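You operate a simulated robot arm through the tools that you are given. There is no shell and no other tool.

Carry out the task below with a simulated robot arm. There is one attempt and no reset: what you move stays moved.

JOB
Build the middle shaft's bump stack to the set-up card's height.
Fine: tighten the shaft block knob and raise the height bar to that height first; one bump stop, one packer; lower the bar after; leave the other knob and rings.

Only the result counts: the job must be done as asked and must still hold three seconds after the hand-in. Knocking over, shifting, dropping, spilling or breaking anything else fails it.

ROBOT AND FRAMES
A 7-joint arm with a three-finger gripper, fixed in place. Base frame: the origin is at the foot of the arm, x ahead of it, y to its left, z up. Lengths are in m, angles in rad, forces in N, time in s.
Its first joint turns from -2.897 to 2.897 rad. Payload 2.69 kg.
The tool frame sits at the grasp point between the pads (the TCP): z along the fingers, y along the line on which they close. The tips reach 0.03 m beyond it. Largest opening 0.128 m; the body of the gripper starts 0.117 m behind the TCP.
Orientation is told as [roll, pitch, yaw] about the base's x, y, z axes, in that order, counted from this pose: with the fingers straight down and closing along the base's y, the tool's x points along the base's -x, its y along +y and its z along -z.

CONTROLS
- The arm moves only by the tool arm_command. Its argument "deltas" is text: rows parted by semicolons, each of 7 numbers parted by spaces: the shift along the tool's x, y, z in m, then the turn, a rotation vector about the tool's x, y, z in degrees, then the finger opening in m, from 0 to 0.128. In form: dx dy dz ax ay az grip; .... A call has 1 to 20 rows; each row is the pose to reach, as a shift and turn from the pose commanded when the call began, along the tool's axes at that moment. Each row takes 0.2 s and may step no farther than 0.05 m and 0.15 rad from the row before; otherwise, or with a gripper value out of range, the whole call is refused. A pose out of reach is approached as far as the arm can. The call stops where the force on the tool passes 60 N (or 10 N more than at its start, if that is more) or the arm is blocked; 0.2 s more then pass. The fingers move at their own pace and stop on an object; they squeeze with about 26 N. The grip force told is the motor's: it shows also when the fingers shut on nothing. Time passes only in rows, and 0.2 s behind the last, so rows that repeat a pose let the fingers close. The reply holds the time, the measured pose of the TCP, the force on the tool along the base axes, the opening and the grip force, in the units named above and with some noise, with the torque about the TCP (base axes, N m) and any sound that the robot's microphone picked up.
- Cameras (640 x 400 px; columns grow to the right, rows downward): "scene" is fixed at [0.2084, -0.632, 1.4551]; the picture's right is [0.63, -0.78, 0.00], its down [-0.26, -0.21, -0.94] and it looks along [0.73, 0.60, -0.33] (base axes); focal length 363 px, centre (320, 200). "wrist" rides on the gripper at [0.058, 0.054, -0.131] in the tool frame; the picture's right is [-0.68, 0.74, 0.00], its down [-0.62, -0.57, -0.55] and it looks along [-0.40, -0.37, 0.84] (tool axes); focal length 234 px, centre (320, 200). There is no depth. A picture from a camera that has moved, and an enlarged one, comes with that camera's place and axes in the base frame and with its lens. The place of the scene camera against the robot may be out by one fixed shift of up to 0.025 m in any direction.
- capture(camera): a new picture of that camera. It takes no simulated time.
- slide_trunk(by): slides the trunk up (or, below 0, down) by that many m; the arm rides with it, the base frame stays. It gives what a move gives, with no picture.
- inspect(camera, box): a new picture of the part [left, top, right, bottom] of that camera's present view, enlarged. It takes no simulated time.
- sign_off(): hands the job in; it is judged then, once.

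Nothing tells you positions but the pictures and the camera data. Unless the task says otherwise, let go and move clear before handing in.

The tools are called by a JSON object that holds its "fn" and its "kwargs". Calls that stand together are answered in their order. arm_command: Moves the arm, as the interface text tells. Its arguments: {"type":"object","properties":{"deltas":{"type":"string"}},"required":["deltas"]} The other tools are called the same way: slide_trunk (by) slides the trunk up or down; capture (camera) takes a picture; inspect (camera, box) takes an enlarged picture of a part of a camera's view; sign_off () hands the job in.

At the start:

```text
t: 0.0
tool_pos: [0.536, 0.1061, 1.2741]
tool_rot: [-0.001, 0.001, 0.001]
force: [-0.5, 0.6, 0.2]
torque: [0.03, -0.01, 0.03]
grip_width: 0.128
grip_force: 0.0
trunk travel left (down, up): [-0.25, 0.1]
```

scene: 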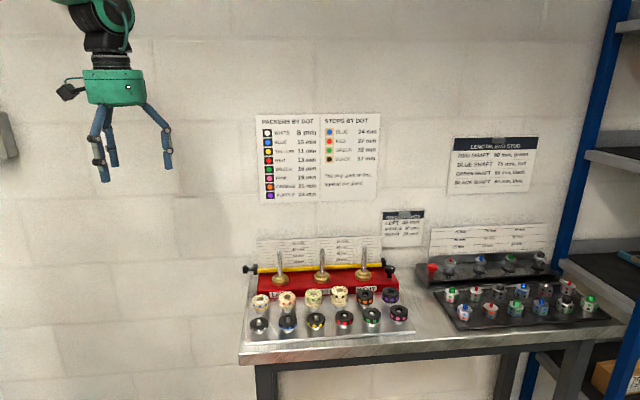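
wrist: 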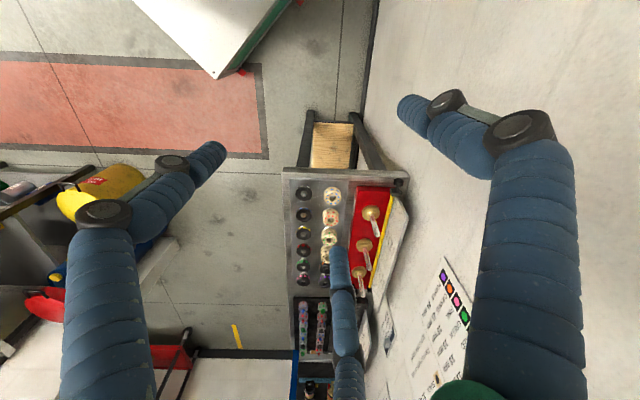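

I see a bench with a red shaft block carrying three shafts, two rows of rings in front, wall charts, and another tray on the right. I'll zoom in on the charts and parts first.

{"fn": "inspect", "kwargs": {"camera": "scene", "box": [250, 105, 390, 205]}}

{"fn": "inspect", "kwargs": {"camera": "scene", "box": [370, 200, 440, 250]}}

{"fn": "inspect", "kwargs": {"camera": "scene", "box": [235, 225, 415, 345]}}

{"fn": "inspect", "kwargs": {"camera": "scene", "box": [430, 130, 550, 205]}}

{"fn": "inspect", "kwargs": {"camera": "scene", "box": [410, 215, 630, 345]}}

```text
4.00 times, centred on (320, 155) of scene
camera zoom: at [0.2084, -0.632, 1.4551], right [0.63, -0.78, 0.0], down [-0.26, -0.21, -0.94], along [0.73, 0.6, -0.33], focal length 1451 px, centre (320, 380)
```

zoom: 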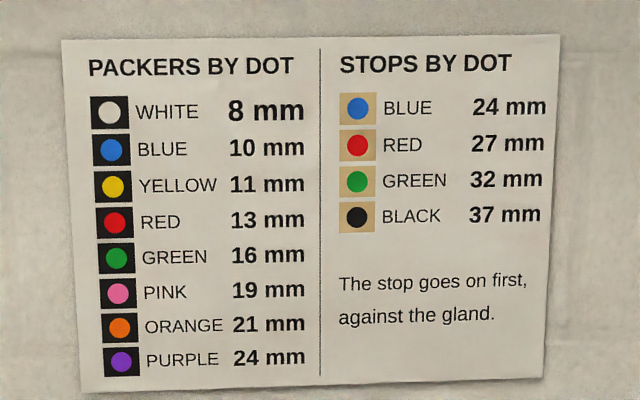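

```text
8.00 times, centred on (405, 225) of scene
camera zoom: at [0.2084, -0.632, 1.4551], right [0.63, -0.78, 0.0], down [-0.26, -0.21, -0.94], along [0.73, 0.6, -0.33], focal length 2902 px, centre (-360, 0)
```

zoom: 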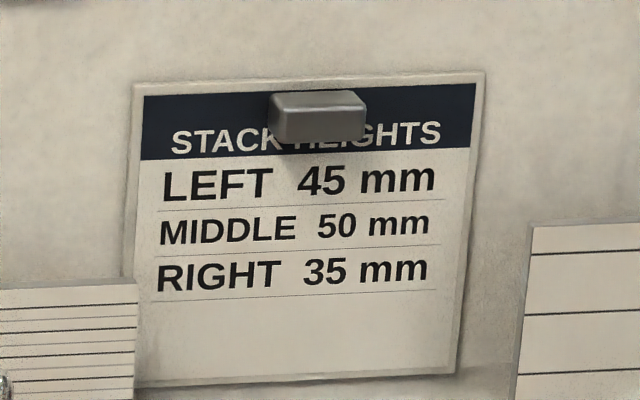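

```text
3.33 times, centred on (325, 285) of scene
camera zoom: at [0.2084, -0.632, 1.4551], right [0.63, -0.78, 0.0], down [-0.26, -0.21, -0.94], along [0.73, 0.6, -0.33], focal length 1209 px, centre (303, -83)
```

zoom: 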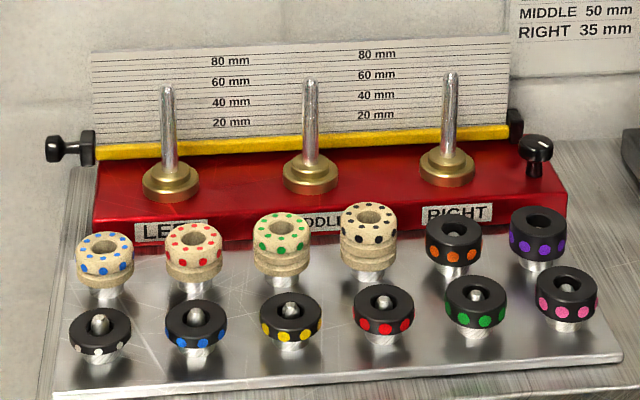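

```text
5.33 times, centred on (490, 168) of scene
camera zoom: at [0.2084, -0.632, 1.4551], right [0.63, -0.78, 0.0], down [-0.26, -0.21, -0.94], along [0.73, 0.6, -0.33], focal length 1935 px, centre (-587, 373)
```

zoom: 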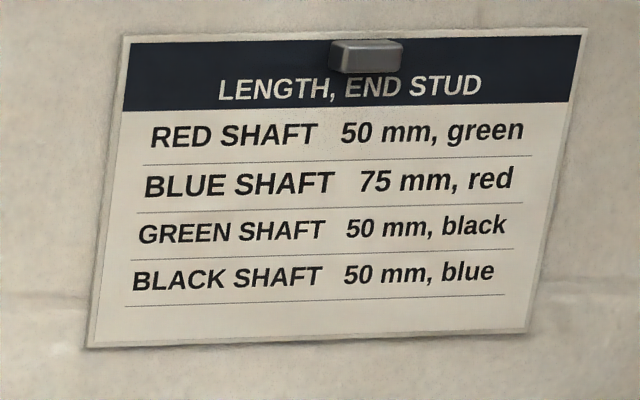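

```text
2.91 times, centred on (520, 280) of scene
camera zoom: at [0.2084, -0.632, 1.4551], right [0.63, -0.78, 0.0], down [-0.26, -0.21, -0.94], along [0.73, 0.6, -0.33], focal length 1055 px, centre (-262, -33)
```

zoom: 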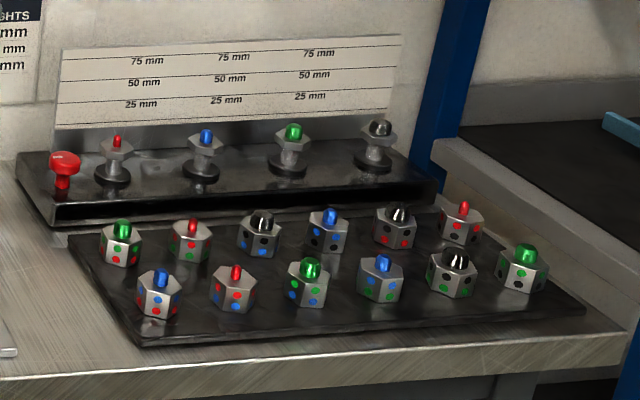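

The card asks for 50 mm on the middle shaft. The only pairing that gives 50 is the black-dot stop (37) plus the red-dot packer (13). I'll look closely at the knob, the bar and the parts.

{"fn": "inspect", "kwargs": {"camera": "scene", "box": [370, 250, 410, 290]}}

{"fn": "inspect", "kwargs": {"camera": "scene", "box": [240, 250, 290, 290]}}

{"fn": "inspect", "kwargs": {"camera": "scene", "box": [290, 230, 390, 290]}}

{"fn": "inspect", "kwargs": {"camera": "scene", "box": [310, 275, 370, 335]}}

{"fn": "inspect", "kwargs": {"camera": "wrist", "box": [280, 160, 420, 300]}}

```text
10.00 times, centred on (390, 270) of scene
camera zoom: at [0.2084, -0.632, 1.4551], right [0.63, -0.78, 0.0], down [-0.26, -0.21, -0.94], along [0.73, 0.6, -0.33], focal length 3628 px, centre (-380, -500)
```

zoom: 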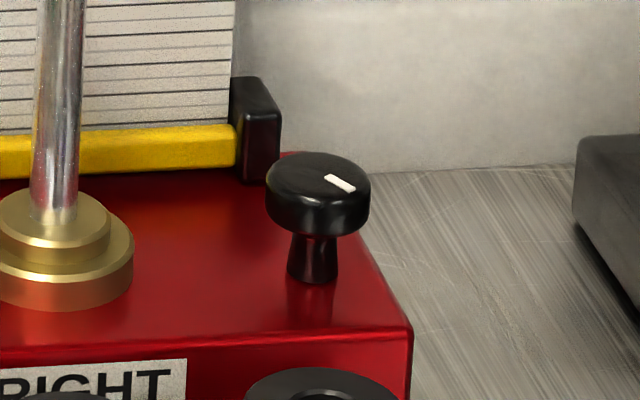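

```text
10.00 times, centred on (265, 270) of scene
camera zoom: at [0.2084, -0.632, 1.4551], right [0.63, -0.78, 0.0], down [-0.26, -0.21, -0.94], along [0.73, 0.6, -0.33], focal length 3628 px, centre (870, -500)
```

zoom: 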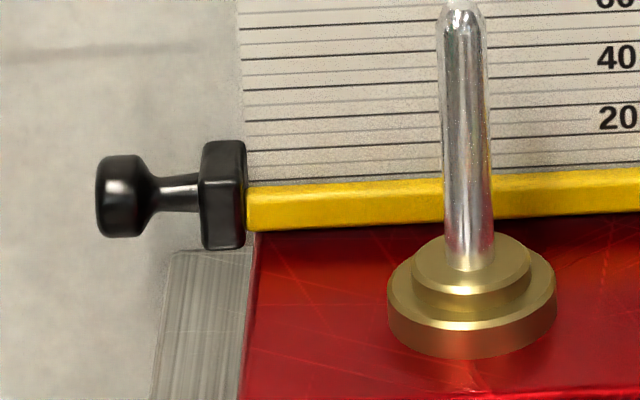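

```text
6.40 times, centred on (340, 260) of scene
camera zoom: at [0.2084, -0.632, 1.4551], right [0.63, -0.78, 0.0], down [-0.26, -0.21, -0.94], along [0.73, 0.6, -0.33], focal length 2322 px, centre (192, -184)
```

zoom: 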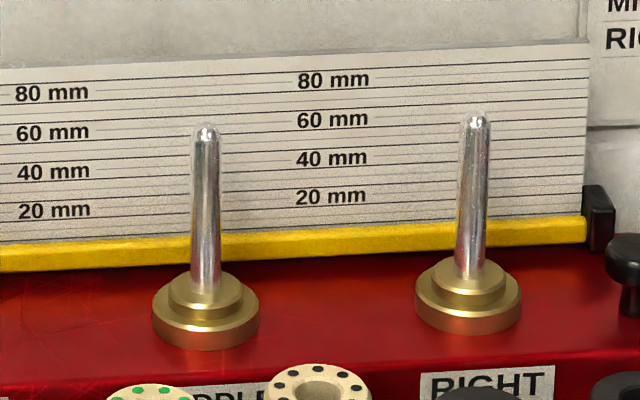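

```text
6.67 times, centred on (340, 305) of scene
camera zoom: at [0.2084, -0.632, 1.4551], right [0.63, -0.78, 0.0], down [-0.26, -0.21, -0.94], along [0.73, 0.6, -0.33], focal length 2418 px, centre (187, -500)
```

zoom: 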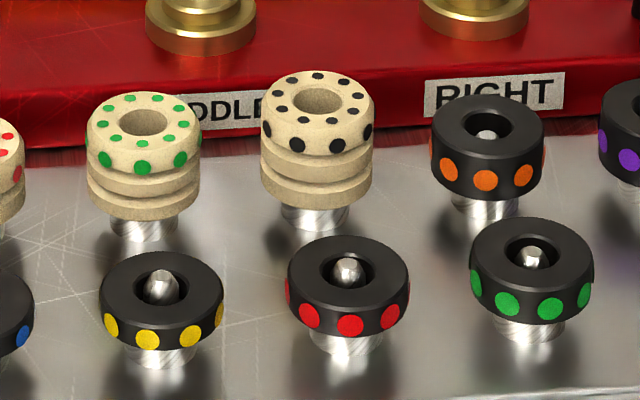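

```text
2.86 times, centred on (350, 230) of wrist
camera zoom: at [0.4772, 0.1578, 1.4052], right [0.68, 0.74, 0.0], down [0.62, -0.57, 0.55], along [0.4, -0.37, -0.84], focal length 669 px, centre (234, 114)
```

zoom: 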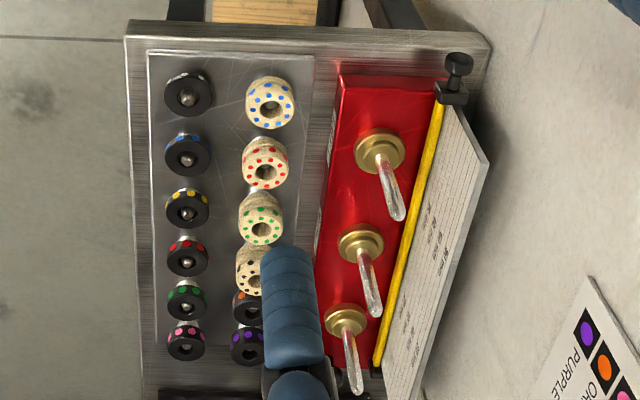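

The arm's gripper looks odd in the pictures, so I'll look at it closely before moving. By triangulation the middle shaft is near (0.918, -0.07, 0.915), and the fixture is turned about 45° from the base axes.

{"fn": "inspect", "kwargs": {"camera": "scene", "box": [40, 0, 200, 200]}}

{"fn": "arm_command", "kwargs": {"deltas": "0 0 0 0 0 -8 0.06; 0 0 0 0 0 -16 0.03; 0 0 0 0 0 -24 0.03; 0 0 0 0 0 -32 0.03; 0 0 0 0 0 -40 0.03; 0 0 0 0 0 -45 0.03"}}

{"fn": "inspect", "kwargs": {"camera": "scene", "box": [40, 0, 200, 200]}}

{"fn": "capture", "kwargs": {"camera": "wrist"}}

```text
2.00 times, centred on (120, 100) of scene
camera zoom: at [0.2084, -0.632, 1.4551], right [0.63, -0.78, 0.0], down [-0.26, -0.21, -0.94], along [0.73, 0.6, -0.33], focal length 726 px, centre (720, 400)
```

zoom: 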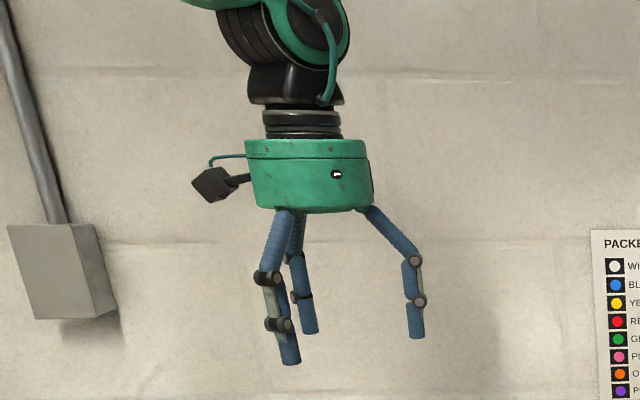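

```text
t: 1.4
tool_pos: [0.5361, 0.1063, 1.2748]
tool_rot: [-0.001, 0.0, 0.786]
force: [-0.7, 0.0, 0.8]
torque: [0.0, 0.03, 0.0]
grip_width: 0.0302
grip_force: 0.2
trunk travel left (down, up): [-0.25, 0.1]
```

```text
2.00 times, centred on (120, 100) of scene
camera zoom: at [0.2084, -0.632, 1.4551], right [0.63, -0.78, 0.0], down [-0.26, -0.21, -0.94], along [0.73, 0.6, -0.33], focal length 726 px, centre (720, 400)
```

zoom: 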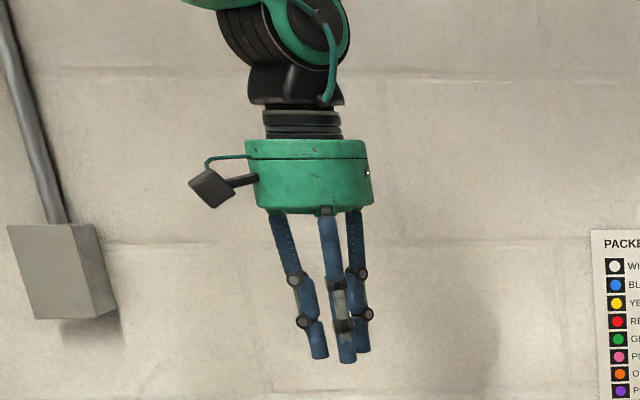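

```text
taken
camera wrist: at [0.4564, 0.1007, 1.405], right [-0.04, 1.0, 0.0], down [0.84, 0.04, 0.55], along [0.55, 0.02, -0.84], focal length 234 px, centre (320, 200)
```

wrist: 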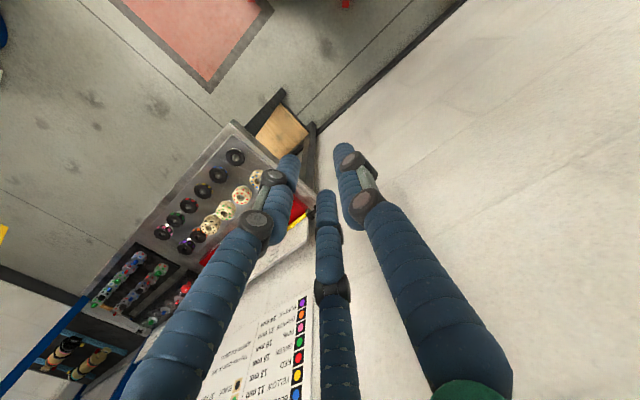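

The gripper is drawn as a three-finger hand, so I'll keep clearance all round it. I'll move above the fixture with the hand open for a better wrist view.

{"fn": "arm_command", "kwargs": {"deltas": "0.0045 -0.045 0.004 0 0 0 0.06; 0.009 -0.09 0.008 0 0 0 0.1; 0.0135 -0.135 0.012 0 0 0 0.128; 0.018 -0.18 0.016 0 0 0 0.128; 0.0226 -0.2263 0.02 0 0 0 0.128"}}

{"fn": "capture", "kwargs": {"camera": "wrist"}}

{"fn": "capture", "kwargs": {"camera": "scene"}}

```text
t: 2.6
tool_pos: [0.6784, -0.0735, 1.2529]
tool_rot: [-0.001, -0.001, 0.787]
force: [0.5, -0.5, 0.1]
torque: [0.04, -0.04, 0.03]
grip_width: 0.1283
grip_force: 0.1
trunk travel left (down, up): [-0.25, 0.1]
```

```text
taken
camera wrist: at [0.5989, -0.079, 1.3835], right [-0.04, 1.0, 0.0], down [0.84, 0.04, 0.55], along [0.55, 0.02, -0.84], focal length 234 px, centre (320, 200)
```

wrist: 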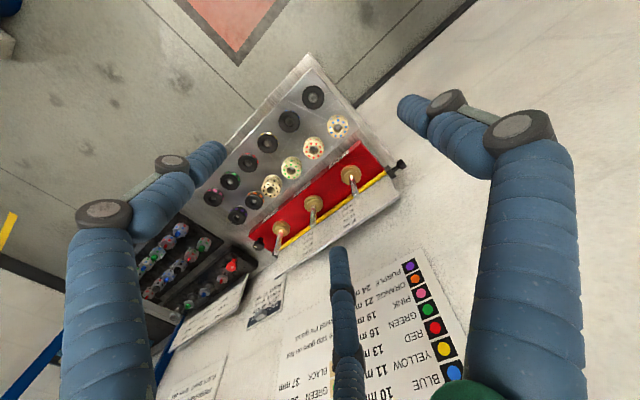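

```text
taken
```

scene: 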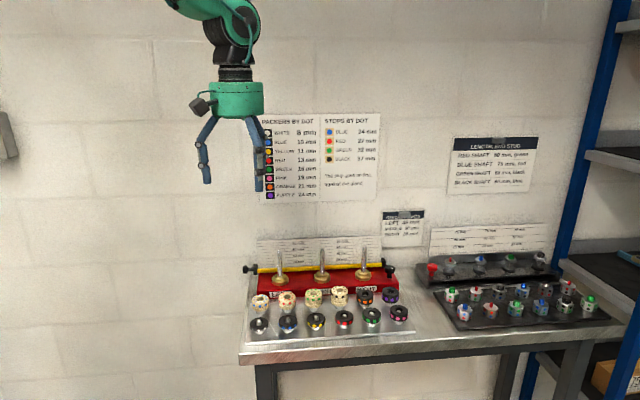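

{"fn": "inspect", "kwargs": {"camera": "wrist", "box": [240, 150, 420, 265]}}

{"fn": "inspect", "kwargs": {"camera": "wrist", "box": [190, 70, 360, 235]}}

```text
3.48 times, centred on (330, 208) of wrist
camera zoom: at [0.5989, -0.079, 1.3835], right [-0.04, 1.0, 0.0], down [0.84, 0.04, 0.55], along [0.55, 0.02, -0.84], focal length 814 px, centre (285, 174)
```

zoom: 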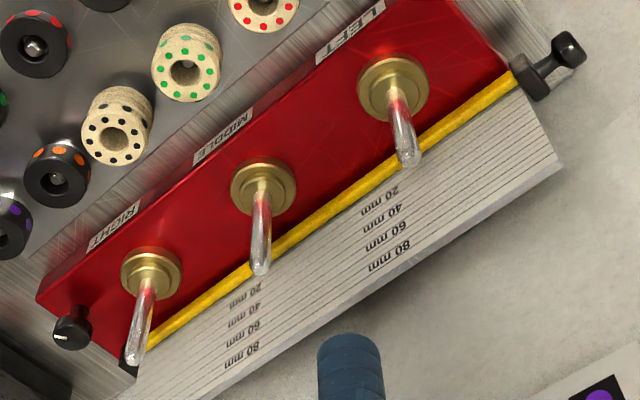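

```text
2.42 times, centred on (275, 152) of wrist
camera zoom: at [0.5989, -0.079, 1.3835], right [-0.04, 1.0, 0.0], down [0.84, 0.04, 0.55], along [0.55, 0.02, -0.84], focal length 568 px, centre (429, 315)
```

zoom: 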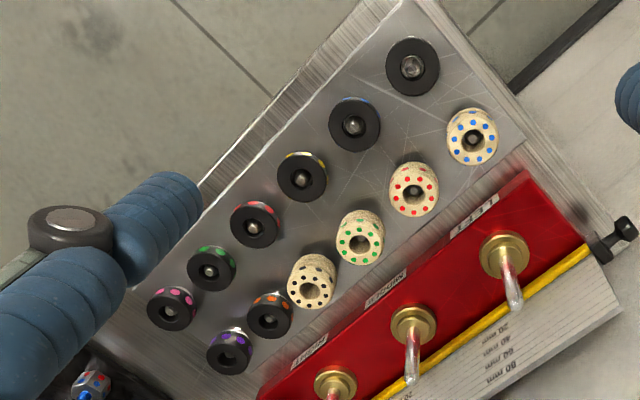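

I have the layout: three gland/shaft positions along a 45° line, rings on pegs in front, the black knob at the right end and the bar handle at the left end. I'll move closer over the right side to see the knob and the two rings I need.

{"fn": "arm_command", "kwargs": {"deltas": "-0.0171 -0.0352 0.0255 0 0 0 0.128; -0.0342 -0.0704 0.051 0 0 0 0.128; -0.0513 -0.1056 0.0765 0 0 0 0.128; -0.0684 -0.1408 0.102 0 0 0 0.128; -0.0855 -0.176 0.1275 0 0 0 0.128; -0.1026 -0.2112 0.153 0 0 0 0.128"}}

{"fn": "capture", "kwargs": {"camera": "wrist"}}

{"fn": "capture", "kwargs": {"camera": "scene"}}

```text
t: 4.0
tool_pos: [0.9052, -0.1473, 1.1007]
tool_rot: [-0.001, 0.001, 0.785]
force: [-0.3, -0.7, 0.6]
torque: [0.0, 0.0, 0.03]
grip_width: 0.1278
grip_force: 0.0
trunk travel left (down, up): [-0.25, 0.1]
```

```text
taken
camera wrist: at [0.8255, -0.1529, 1.2306], right [-0.04, 1.0, 0.0], down [0.83, 0.04, 0.55], along [0.55, 0.02, -0.84], focal length 234 px, centre (320, 200)
```

wrist: 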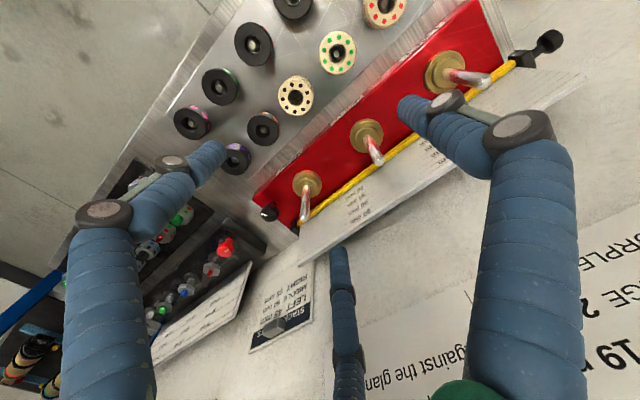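

```text
taken
```

scene: 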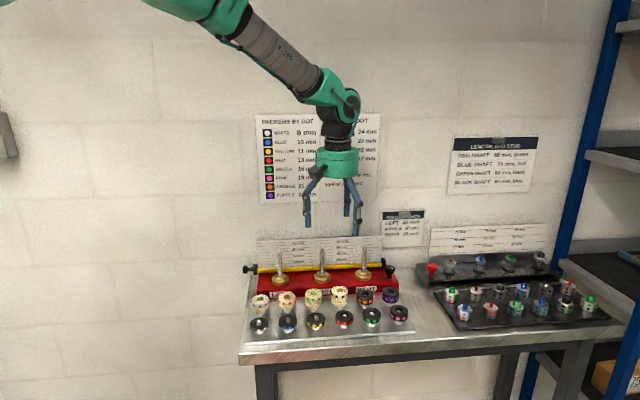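

{"fn": "inspect", "kwargs": {"camera": "wrist", "box": [220, 60, 380, 160]}}

{"fn": "inspect", "kwargs": {"camera": "wrist", "box": [240, 110, 400, 235]}}

{"fn": "inspect", "kwargs": {"camera": "wrist", "box": [160, 60, 320, 180]}}

{"fn": "inspect", "kwargs": {"camera": "wrist", "box": [400, 20, 600, 145]}}

```text
4.00 times, centred on (300, 110) of wrist
camera zoom: at [0.8255, -0.1529, 1.2306], right [-0.04, 1.0, 0.0], down [0.83, 0.04, 0.55], along [0.55, 0.02, -0.84], focal length 937 px, centre (400, 560)
```

zoom: 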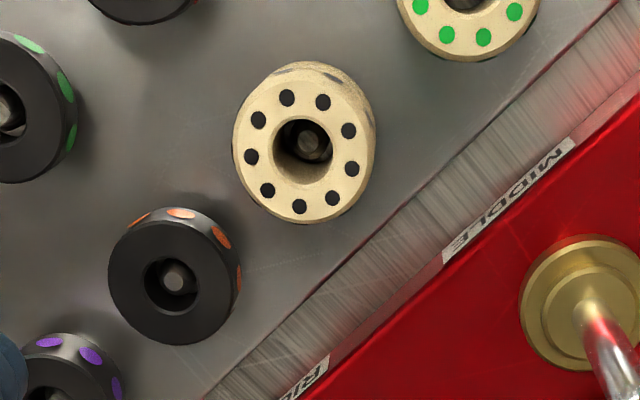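

```text
3.20 times, centred on (320, 172) of wrist
camera zoom: at [0.8255, -0.1529, 1.2306], right [-0.04, 1.0, 0.0], down [0.83, 0.04, 0.55], along [0.55, 0.02, -0.84], focal length 749 px, centre (320, 288)
```

zoom: 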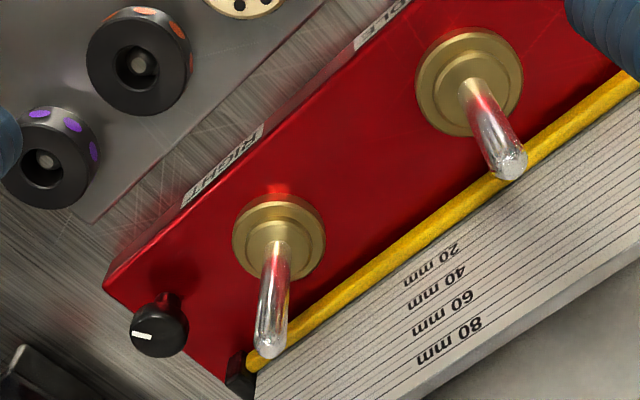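

```text
3.33 times, centred on (240, 120) of wrist
camera zoom: at [0.8255, -0.1529, 1.2306], right [-0.04, 1.0, 0.0], down [0.83, 0.04, 0.55], along [0.55, 0.02, -0.84], focal length 781 px, centre (587, 467)
```

zoom: 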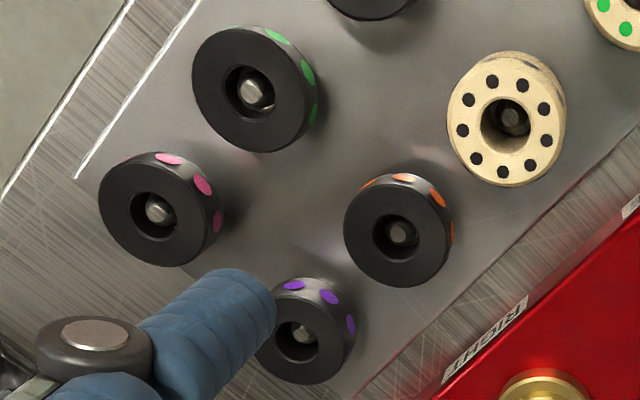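

```text
3.20 times, centred on (500, 82) of wrist
camera zoom: at [0.8255, -0.1529, 1.2306], right [-0.04, 1.0, 0.0], down [0.83, 0.04, 0.55], along [0.55, 0.02, -0.84], focal length 749 px, centre (-256, 576)
```

zoom: 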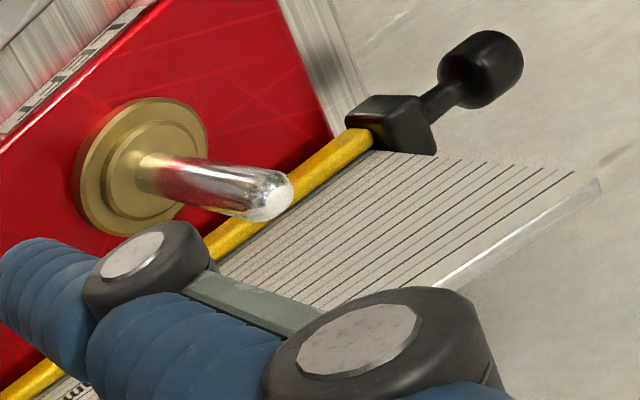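

The views are good. I'll zoom in tighter to get accurate pixel positions of the middle gland, the shaft tips, the knob and the target rings.

{"fn": "inspect", "kwargs": {"camera": "wrist", "box": [340, 105, 396, 175]}}

{"fn": "inspect", "kwargs": {"camera": "wrist", "box": [250, 165, 330, 240]}}

{"fn": "inspect", "kwargs": {"camera": "wrist", "box": [225, 10, 335, 125]}}

```text
5.71 times, centred on (368, 140) of wrist
camera zoom: at [0.8255, -0.1529, 1.2306], right [-0.04, 1.0, 0.0], down [0.83, 0.04, 0.55], along [0.55, 0.02, -0.84], focal length 1338 px, centre (46, 543)
```

zoom: 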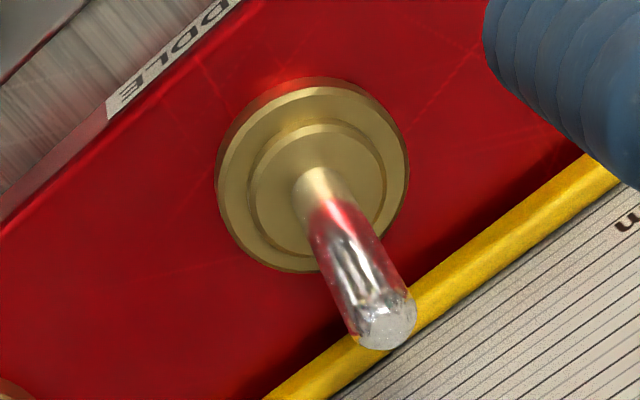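

```text
5.33 times, centred on (290, 202) of wrist
camera zoom: at [0.8255, -0.1529, 1.2306], right [-0.04, 1.0, 0.0], down [0.83, 0.04, 0.55], along [0.55, 0.02, -0.84], focal length 1249 px, centre (480, 187)
```

zoom: 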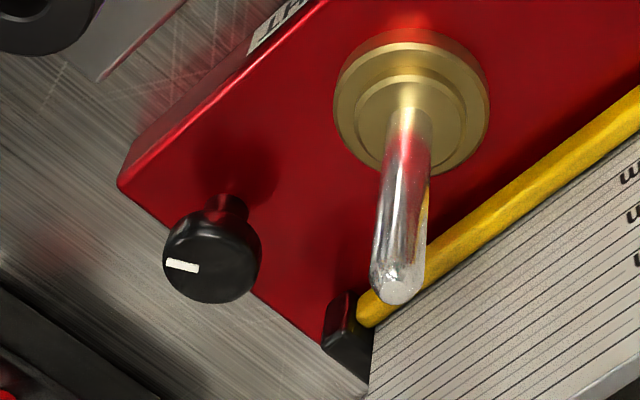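

```text
3.48 times, centred on (280, 68) of wrist
camera zoom: at [0.8255, -0.1529, 1.2306], right [-0.04, 1.0, 0.0], down [0.83, 0.04, 0.55], along [0.55, 0.02, -0.84], focal length 814 px, centre (459, 661)
```

zoom: 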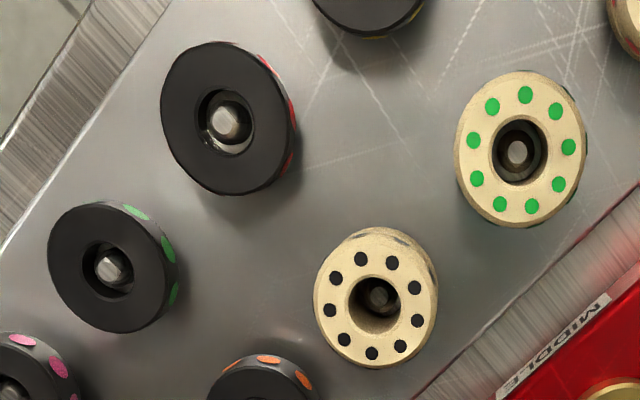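

Triangulated positions (base frame):

| Item | x | y | z |
|---|---|---|---|
| Middle shaft | 0.933 | -0.080 | gland top ≈0.899, tip ≈0.983 |
| Black stop | 0.880 | -0.181 | top ≈0.919 |
| Red packer | 0.827 | -0.2335 | top ≈0.892 |
| Bar handle | 0.81 | 0.112 | 0.9035 |
| Knob | 1.067 | -0.229 | ≈0.905 |

The knob is past straight-down reach, so I'll tilt the hand outward and hover above it.

{"fn": "arm_command", "kwargs": {"deltas": "0.005 -0.010 0 0 0 7 0.1; 0.010 -0.020 0 0 0 14 0.08; 0.015 -0.030 0 0 0 21 0.07; 0.0198 -0.041 0 0 0 27 0.07"}}

{"fn": "arm_command", "kwargs": {"deltas": "-0.0237 -0.0165 0.01 0 -6 0 0.07; -0.0475 -0.033 0.02 0 -12 0 0.07; -0.0712 -0.0495 0.03 0 -18 0 0.07; -0.095 -0.066 0.04 0 -24 0 0.07; -0.1187 -0.0825 0.05 0 -30 0 0.07; -0.1187 -0.0825 0.05 0 -30 0 0.07"}}

{"fn": "capture", "kwargs": {"camera": "wrist"}}

{"fn": "capture", "kwargs": {"camera": "scene"}}

```text
t: 5.0
tool_pos: [0.9181, -0.1895, 1.0995]
tool_rot: [-0.001, 0.001, 0.312]
force: [-1.2, 0.8, 0.6]
torque: [0.03, -0.05, 0.01]
grip_width: 0.0698
grip_force: 0.1
trunk travel left (down, up): [-0.25, 0.1]
```

```text
t: 6.4
tool_pos: [1.0541, -0.2315, 1.0503]
tool_rot: [0.001, -0.524, 0.314]
force: [0.4, -0.7, 0.0]
torque: [0.0, 0.04, -0.02]
grip_width: 0.0701
grip_force: 0.0
trunk travel left (down, up): [-0.25, 0.1]
```

```text
taken
camera wrist: at [0.9274, -0.2184, 1.1345], right [0.33, 0.88, 0.34], down [0.42, -0.46, 0.78], along [0.85, -0.12, -0.52], focal length 234 px, centre (320, 200)
```

wrist: 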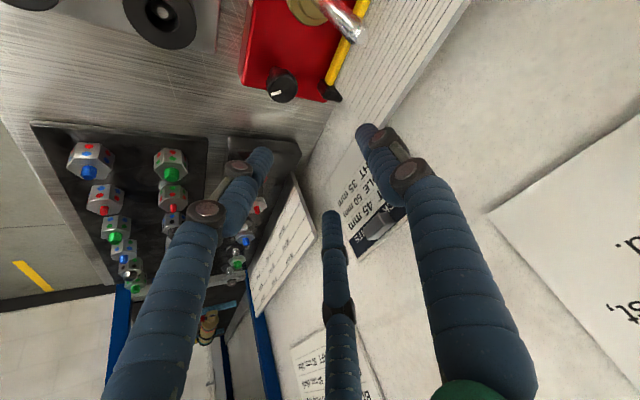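

```text
taken
```

scene: 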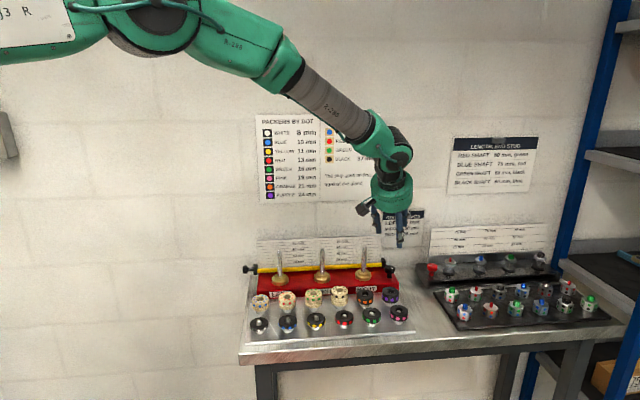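

The tilted pose is reachable. I'll zoom on the knob from here to pin down its position.

{"fn": "inspect", "kwargs": {"camera": "wrist", "box": [230, 40, 360, 120]}}

{"fn": "inspect", "kwargs": {"camera": "scene", "box": [350, 200, 440, 290]}}

```text
4.92 times, centred on (295, 80) of wrist
camera zoom: at [0.9274, -0.2184, 1.1345], right [0.33, 0.88, 0.34], down [0.42, -0.46, 0.78], along [0.85, -0.12, -0.52], focal length 1153 px, centre (443, 791)
```

zoom: 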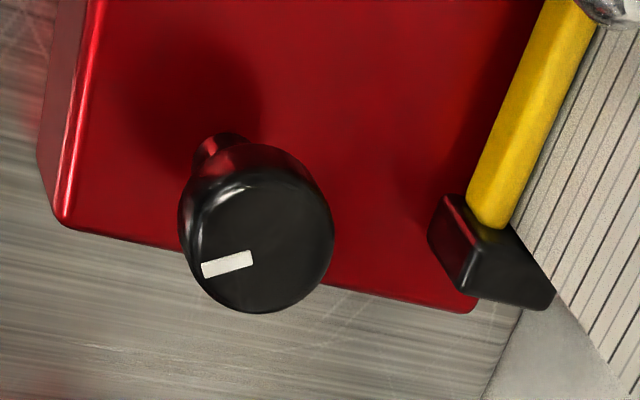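

```text
4.44 times, centred on (395, 245) of scene
camera zoom: at [0.2084, -0.632, 1.4551], right [0.63, -0.78, 0.0], down [-0.26, -0.21, -0.94], along [0.73, 0.6, -0.33], focal length 1612 px, centre (-13, 0)
```

zoom: 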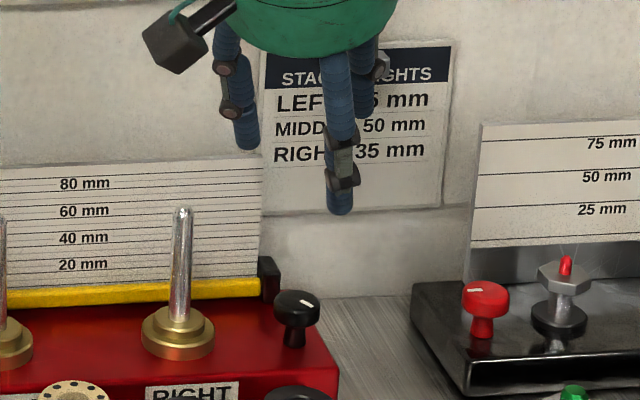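

The knob top triangulates to about (1.070, -0.2285, 0.907). I'll go part way down with a narrower opening and check the alignment.

{"fn": "arm_command", "kwargs": {"deltas": "0.0135 -0.0007 0.0281 0 0 0 0.06; 0.0271 -0.0014 0.0562 0 0 0 0.05; 0.0406 -0.0021 0.0843 0 0 0 0.05; 0.0406 -0.0021 0.0843 0 0 0 0.05"}}

{"fn": "capture", "kwargs": {"camera": "wrist"}}

{"fn": "inspect", "kwargs": {"camera": "scene", "box": [350, 200, 440, 290]}}

```text
t: 7.4
tool_pos: [1.0612, -0.2308, 0.9567]
tool_rot: [0.0, -0.523, 0.313]
force: [0.2, 0.7, -0.7]
torque: [0.02, -0.01, 0.01]
grip_width: 0.0499
grip_force: 0.1
trunk travel left (down, up): [-0.25, 0.1]
```

```text
taken
camera wrist: at [0.9353, -0.2172, 1.0405], right [0.33, 0.88, 0.34], down [0.42, -0.46, 0.78], along [0.84, -0.12, -0.52], focal length 234 px, centre (320, 200)
```

wrist: 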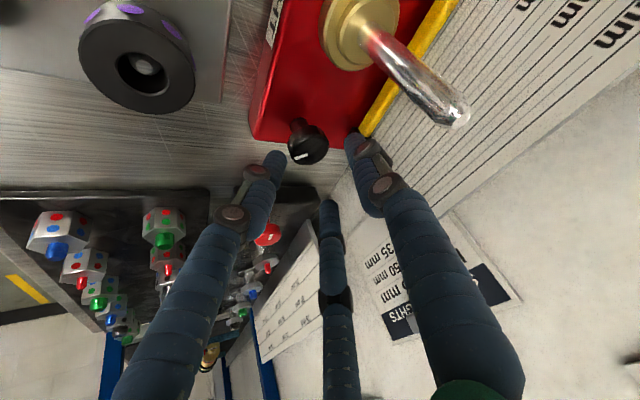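

```text
4.44 times, centred on (395, 245) of scene
camera zoom: at [0.2084, -0.632, 1.4551], right [0.63, -0.78, 0.0], down [-0.26, -0.21, -0.94], along [0.73, 0.6, -0.33], focal length 1612 px, centre (-13, 0)
```

zoom: 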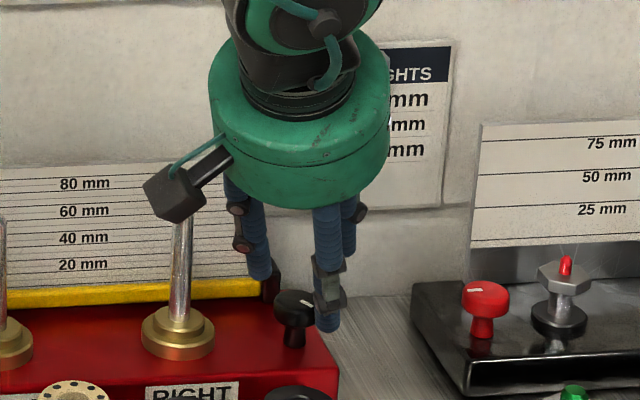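

{"fn": "inspect", "kwargs": {"camera": "wrist", "box": [240, 90, 400, 220]}}

```text
3.08 times, centred on (320, 155) of wrist
camera zoom: at [0.9353, -0.2172, 1.0405], right [0.33, 0.88, 0.34], down [0.42, -0.46, 0.78], along [0.84, -0.12, -0.52], focal length 720 px, centre (320, 338)
```

zoom: 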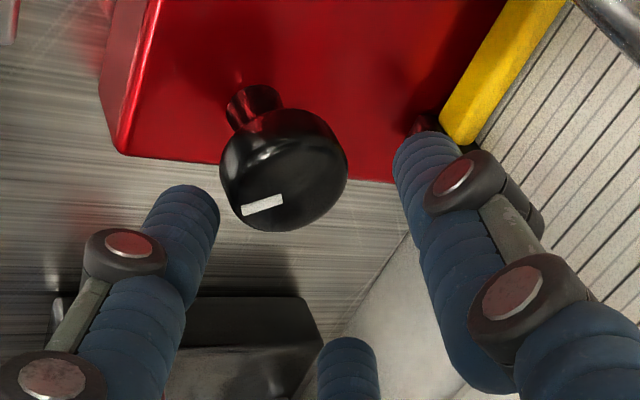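

{"fn": "arm_command", "kwargs": {"deltas": "0.0094 -0.0004 0.0172 0 0 0 0.05; 0.0187 -0.0007 0.0344 0 0 0 0.05; 0.0187 -0.0007 0.0344 0 0 0 0.05"}}

{"fn": "inspect", "kwargs": {"camera": "wrist", "box": [240, 90, 400, 220]}}

{"fn": "inspect", "kwargs": {"camera": "scene", "box": [350, 220, 440, 300]}}

```text
t: 8.2
tool_pos: [1.0612, -0.2334, 0.9202]
tool_rot: [-0.002, -0.526, 0.313]
force: [-0.8, -18.5, 19.9]
torque: [-0.52, 0.26, -0.29]
grip_width: 0.0559
grip_force: 1.2
trunk travel left (down, up): [-0.25, 0.1]
```

```text
3.08 times, centred on (320, 155) of wrist
camera zoom: at [0.9338, -0.2192, 1.0038], right [0.33, 0.88, 0.34], down [0.42, -0.46, 0.79], along [0.85, -0.12, -0.52], focal length 720 px, centre (320, 338)
```

zoom: 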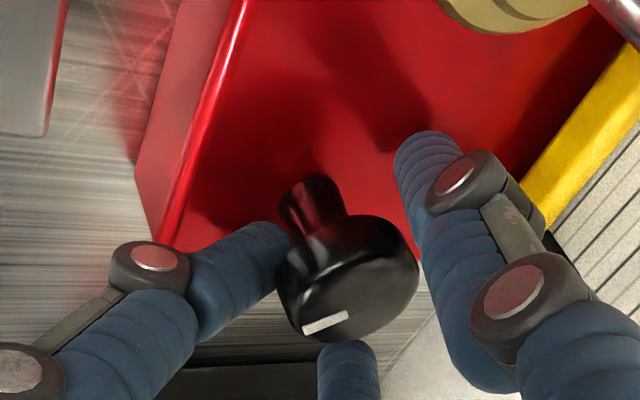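

```text
5.00 times, centred on (395, 260) of scene
camera zoom: at [0.2084, -0.632, 1.4551], right [0.63, -0.78, 0.0], down [-0.26, -0.21, -0.94], along [0.73, 0.6, -0.33], focal length 1814 px, centre (-55, -100)
```

zoom: 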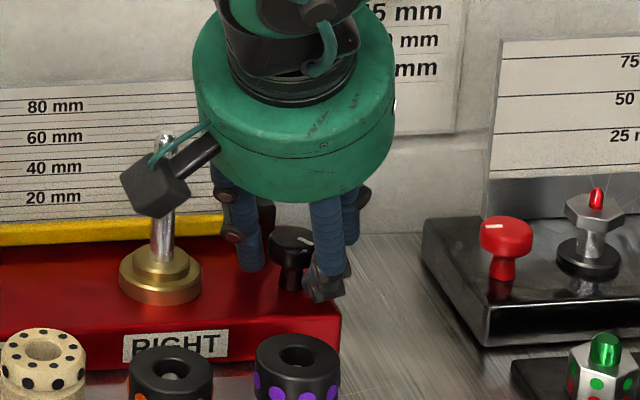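

One finger touched something: the width was pushed open and force rose. The hand really behaves as a three-finger hand, so I'll back straight up.

{"fn": "arm_command", "kwargs": {"deltas": "-0.010 0 -0.0173 0 0 0 0.055; -0.020 0 -0.0346 0 0 0 0.055; -0.020 0 -0.0346 0 0 0 0.055"}}

{"fn": "capture", "kwargs": {"camera": "wrist"}}

{"fn": "inspect", "kwargs": {"camera": "scene", "box": [350, 220, 440, 300]}}

```text
t: 9.0
tool_pos: [1.0613, -0.2309, 0.9576]
tool_rot: [0.002, -0.521, 0.315]
force: [-1.0, 0.7, 0.5]
torque: [-0.03, 0.0, 0.01]
grip_width: 0.0552
grip_force: 0.1
trunk travel left (down, up): [-0.25, 0.1]
```

```text
taken
camera wrist: at [0.9347, -0.2176, 1.0421], right [0.33, 0.88, 0.34], down [0.42, -0.46, 0.78], along [0.84, -0.12, -0.52], focal length 234 px, centre (320, 200)
```

wrist: 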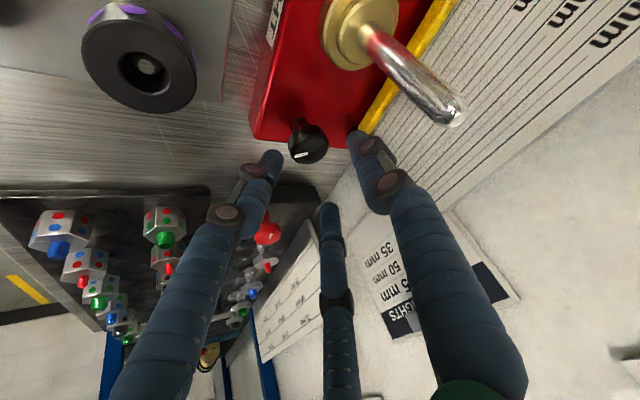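

```text
5.00 times, centred on (395, 260) of scene
camera zoom: at [0.2084, -0.632, 1.4551], right [0.63, -0.78, 0.0], down [-0.26, -0.21, -0.94], along [0.73, 0.6, -0.33], focal length 1814 px, centre (-55, -100)
```

zoom: 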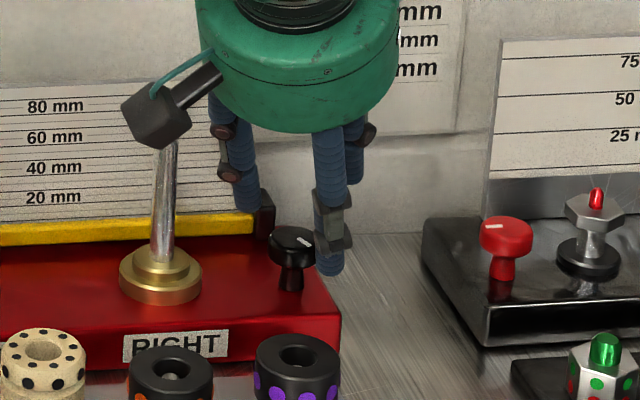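

Retreat is clean and nothing shifted. With three fingers I need less tilt so all tips sit around the knob head, so I'll test reach above the knob at a smaller tilt.

{"fn": "arm_command", "kwargs": {"deltas": "0 0 0 0 5 0 0.06; 0 0 0 0 10 0 0.06; 0 0 0 0 10 0 0.06"}}

{"fn": "arm_command", "kwargs": {"deltas": "0 0 0 0 5 0 0.06; 0 0 0 0 8 0 0.06; 0 0 0 0 8 0 0.06"}}

{"fn": "capture", "kwargs": {"camera": "scene"}}

```text
t: 9.8
tool_pos: [1.0625, -0.2331, 0.9577]
tool_rot: [0.001, -0.347, 0.314]
force: [-0.2, 0.0, -0.6]
torque: [-0.01, 0.0, 0.0]
grip_width: 0.0599
grip_force: 0.1
trunk travel left (down, up): [-0.25, 0.1]
```

```text
t: 10.6
tool_pos: [1.0626, -0.233, 0.9583]
tool_rot: [0.0, -0.209, 0.313]
force: [0.1, -0.3, -0.1]
torque: [0.0, 0.0, 0.01]
grip_width: 0.0602
grip_force: 0.0
trunk travel left (down, up): [-0.25, 0.1]
```

```text
taken
```

scene: 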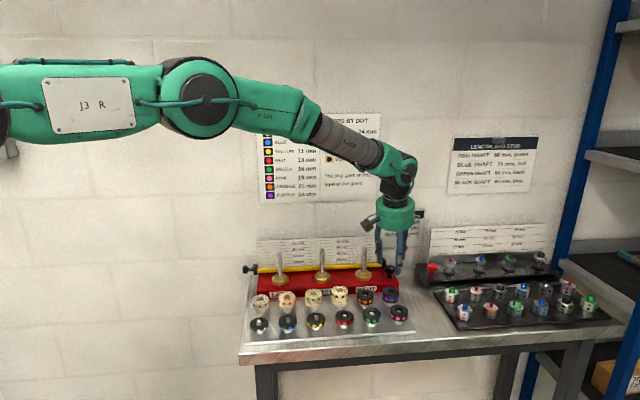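

A 12° tilt reaches fine. I'll test vertical.

{"fn": "arm_command", "kwargs": {"deltas": "0 0 0 0 4 0 0.06; 0 0 0 0 8 0 0.06; 0 0 0 0 12 0 0.06; 0 0 0 0 12 0 0.06"}}

{"fn": "capture", "kwargs": {"camera": "wrist"}}

{"fn": "capture", "kwargs": {"camera": "scene"}}

```text
t: 11.6
tool_pos: [1.0628, -0.2322, 0.9571]
tool_rot: [0.001, 0.001, 0.314]
force: [0.3, 0.5, -0.3]
torque: [0.01, -0.01, 0.0]
grip_width: 0.06
grip_force: 0.0
trunk travel left (down, up): [-0.25, 0.1]
```

```text
taken
camera wrist: at [0.9914, -0.2009, 1.0891], right [0.42, 0.91, 0.0], down [0.76, -0.35, 0.55], along [0.5, -0.23, -0.84], focal length 234 px, centre (320, 200)
```

wrist: 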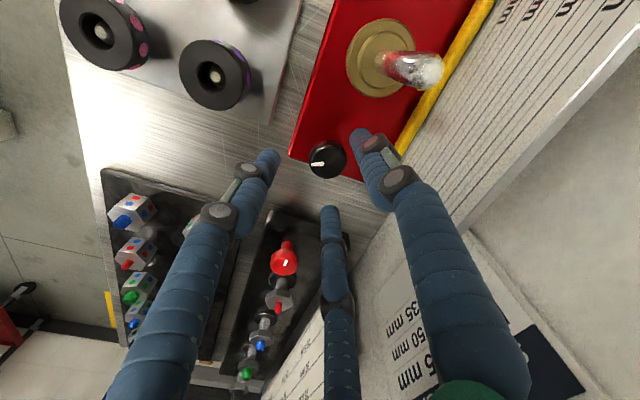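

```text
taken
```

scene: 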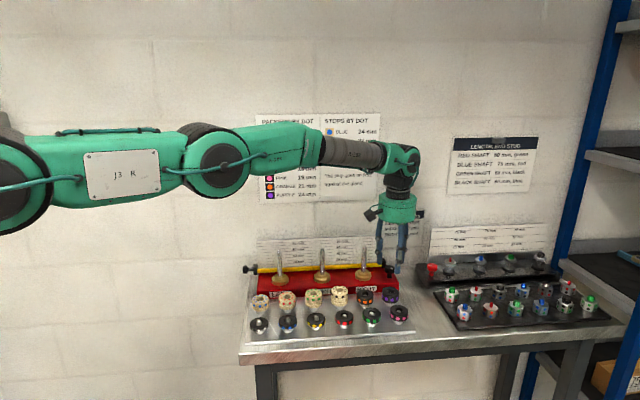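

The vertical pose reaches too, so no tilt is needed. I'll zoom to refine the knob centre.

{"fn": "inspect", "kwargs": {"camera": "wrist", "box": [250, 110, 410, 220]}}

```text
3.64 times, centred on (330, 165) of wrist
camera zoom: at [0.9914, -0.2009, 1.0891], right [0.42, 0.91, 0.0], down [0.76, -0.35, 0.55], along [0.5, -0.23, -0.84], focal length 852 px, centre (284, 327)
```

zoom: 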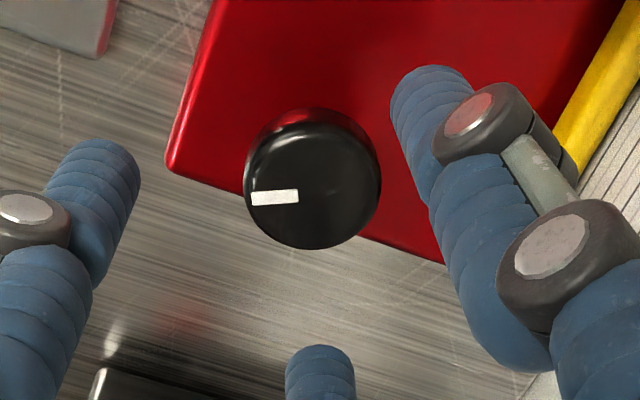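

The knob centre is about (1.069, -0.228). I'll centre over it and yaw the hand to +45°, so there's room for a long clockwise turn.

{"fn": "arm_command", "kwargs": {"deltas": "-0.0018 0.0005 0 0 0 -7 0.06; -0.0036 0.0009 0 0 0 -14 0.06; -0.0053 0.0014 0 0 0 -21 0.055; -0.0071 0.0018 0 0 0 -27 0.05; -0.0071 0.0018 0 0 0 -27 0.05"}}

{"fn": "inspect", "kwargs": {"camera": "wrist", "box": [240, 110, 400, 220]}}

```text
t: 12.8
tool_pos: [1.0692, -0.23, 0.9588]
tool_rot: [0.0, -0.001, 0.787]
force: [0.1, -0.6, -0.1]
torque: [0.01, -0.02, -0.04]
grip_width: 0.0497
grip_force: 0.1
trunk travel left (down, up): [-0.25, 0.1]
```

```text
3.64 times, centred on (320, 165) of wrist
camera zoom: at [0.99, -0.234, 1.0894], right [-0.04, 1.0, 0.0], down [0.83, 0.04, 0.55], along [0.55, 0.02, -0.84], focal length 852 px, centre (320, 327)
```

zoom: 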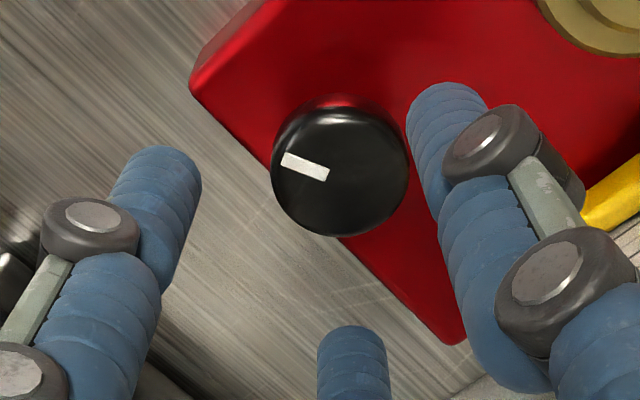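

{"fn": "arm_command", "kwargs": {"deltas": "-0.0003 0.0015 0.014 0 0 0 0.05; -0.0007 0.0031 0.028 0 0 0 0.05; -0.0007 0.0031 0.0428 0 0 0 0.05; -0.0007 0.0031 0.0428 0 0 0 0.05"}}

{"fn": "inspect", "kwargs": {"camera": "wrist", "box": [240, 110, 400, 220]}}

{"fn": "inspect", "kwargs": {"camera": "scene", "box": [350, 230, 440, 300]}}

```text
t: 13.8
tool_pos: [1.0661, -0.2259, 0.9202]
tool_rot: [-0.003, -0.002, 0.785]
force: [-3.2, -3.8, 25.2]
torque: [0.63, 0.84, 0.2]
grip_width: 0.0511
grip_force: 0.8
trunk travel left (down, up): [-0.25, 0.1]
```

```text
3.64 times, centred on (320, 165) of wrist
camera zoom: at [0.9865, -0.2306, 1.0505], right [-0.04, 1.0, 0.0], down [0.83, 0.04, 0.55], along [0.55, 0.02, -0.83], focal length 852 px, centre (320, 327)
```

zoom: 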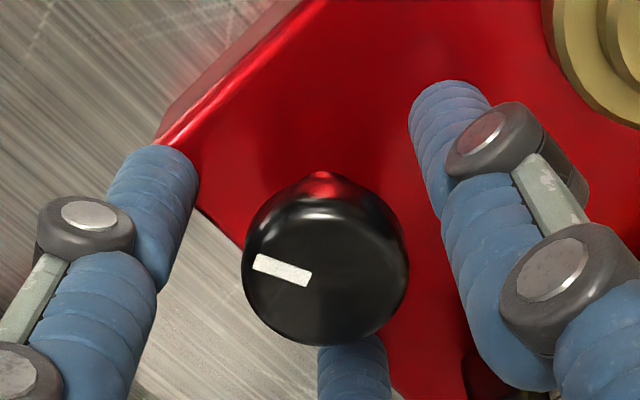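

```text
5.71 times, centred on (395, 265) of scene
camera zoom: at [0.2084, -0.632, 1.4551], right [0.63, -0.78, 0.0], down [-0.26, -0.21, -0.94], along [0.73, 0.6, -0.33], focal length 2073 px, centre (-109, -171)
```

zoom: 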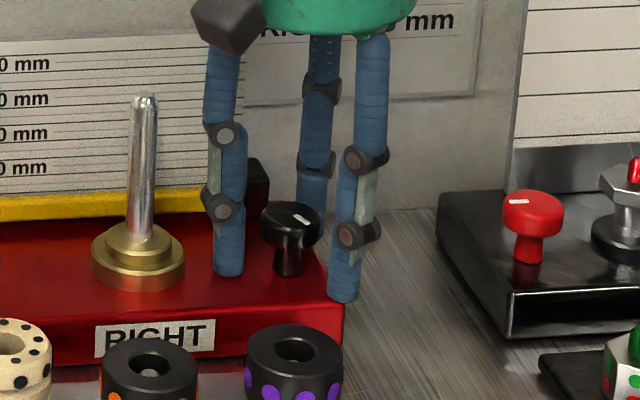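

Finger A's tip touched the block top at TCP z≈0.920, so the block top is ≈0.890. With the knob top at ≈0.921 all the views agree on a centre of (1.061, -0.2266). I'll lift a little, centre, then close on the knob.

{"fn": "arm_command", "kwargs": {"deltas": "-0.0007 0.0031 0.0318 0 0 0 0.05"}}

```text
t: 14.1
tool_pos: [1.0704, -0.2264, 0.9206]
tool_rot: [-0.016, -0.009, 0.784]
force: [-4.0, 0.6, 13.9]
torque: [0.43, 0.57, 0.11]
grip_width: 0.0548
grip_force: 2.8
out of reach, approached as far as the arm can: row 1
trunk travel left (down, up): [-0.25, 0.1]
stopped in row 1: the force on the tool passed its limit at 76 N (the readings are from after the stop); the commanded pose is now the measured one
```

That was my mistake: the shift was relative to the current pose, so it pressed down, and the force limit stopped it. I'll lift up at once and check that nothing shifted.

{"fn": "arm_command", "kwargs": {"deltas": "0 0 -0.012 0 0 0 0.055; 0 0 -0.03 0 0 0 0.055; 0 0 -0.03 0 0 0 0.055"}}

{"fn": "inspect", "kwargs": {"camera": "scene", "box": [235, 225, 435, 345]}}

{"fn": "inspect", "kwargs": {"camera": "wrist", "box": [240, 110, 400, 220]}}

```text
t: 14.9
tool_pos: [1.0695, -0.227, 0.9459]
tool_rot: [-0.011, -0.006, 0.784]
force: [-0.4, -0.1, 0.3]
torque: [-0.02, -0.01, 0.04]
grip_width: 0.055
grip_force: 0.1
trunk travel left (down, up): [-0.25, 0.1]
```

```text
3.20 times, centred on (335, 285) of scene
camera zoom: at [0.2084, -0.632, 1.4551], right [0.63, -0.78, 0.0], down [-0.26, -0.21, -0.94], along [0.73, 0.6, -0.33], focal length 1161 px, centre (272, -72)
```

zoom: 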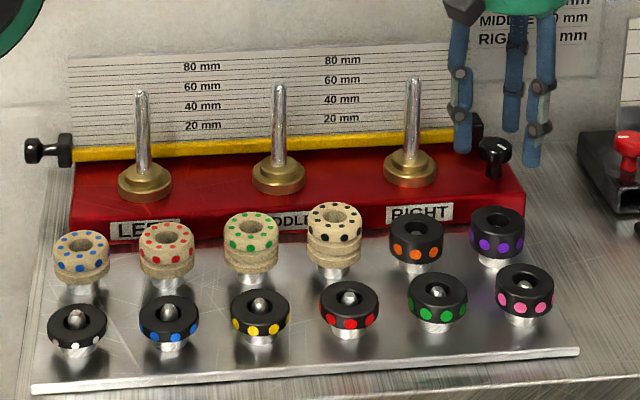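

```text
3.64 times, centred on (320, 165) of wrist
camera zoom: at [0.9881, -0.2312, 1.0754], right [-0.04, 1.0, 0.0], down [0.83, 0.04, 0.56], along [0.56, 0.02, -0.83], focal length 852 px, centre (320, 327)
```

zoom: 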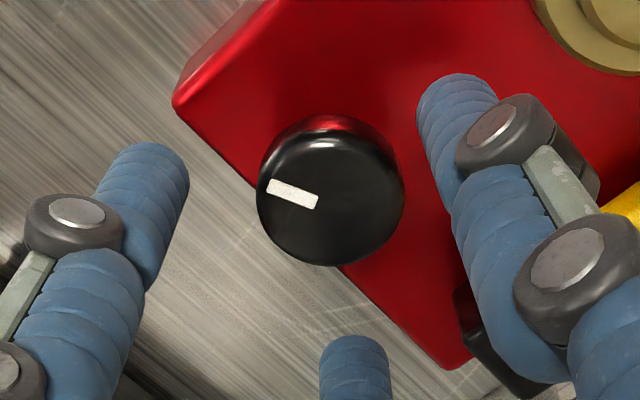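

Everything is still in place. From the current pose I'll level the tool, centre on the knob and descend to TCP z≈0.927.

{"fn": "arm_command", "kwargs": {"deltas": "0.003 0.003 0 -0.63 0.34 0 0.055; 0.0057 0.0063 0 -0.63 0.34 0 0.052; 0.0057 0.0063 0 -0.63 0.34 0 0.05"}}

{"fn": "inspect", "kwargs": {"camera": "wrist", "box": [240, 110, 400, 220]}}

```text
t: 15.7
tool_pos: [1.0601, -0.2261, 0.9443]
tool_rot: [0.0, 0.0, 0.785]
force: [0.0, 0.2, -0.6]
torque: [0.0, 0.02, 0.01]
grip_width: 0.0501
grip_force: 0.1
trunk travel left (down, up): [-0.25, 0.1]
```

```text
3.64 times, centred on (320, 165) of wrist
camera zoom: at [0.9813, -0.2309, 1.0755], right [-0.04, 1.0, 0.0], down [0.84, 0.03, 0.55], along [0.55, 0.02, -0.84], focal length 852 px, centre (320, 327)
```

zoom: 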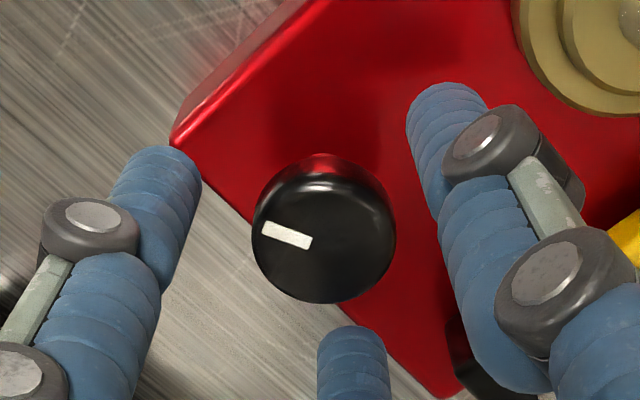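

The knob is centred under the TCP. I'll descend 17 mm and close.

{"fn": "arm_command", "kwargs": {"deltas": "0 0 0.009 0 0 0 0.05; 0 -0.0005 0.0173 0 0 0 0.05; 0 -0.0005 0.0173 0 0 0 0.05"}}

```text
t: 16.5
tool_pos: [1.06, -0.2243, 0.9284]
tool_rot: [-0.001, 0.0, 0.785]
force: [-0.2, 0.7, 0.0]
torque: [0.01, -0.02, -0.04]
grip_width: 0.05
grip_force: 0.0
trunk travel left (down, up): [-0.25, 0.1]
```

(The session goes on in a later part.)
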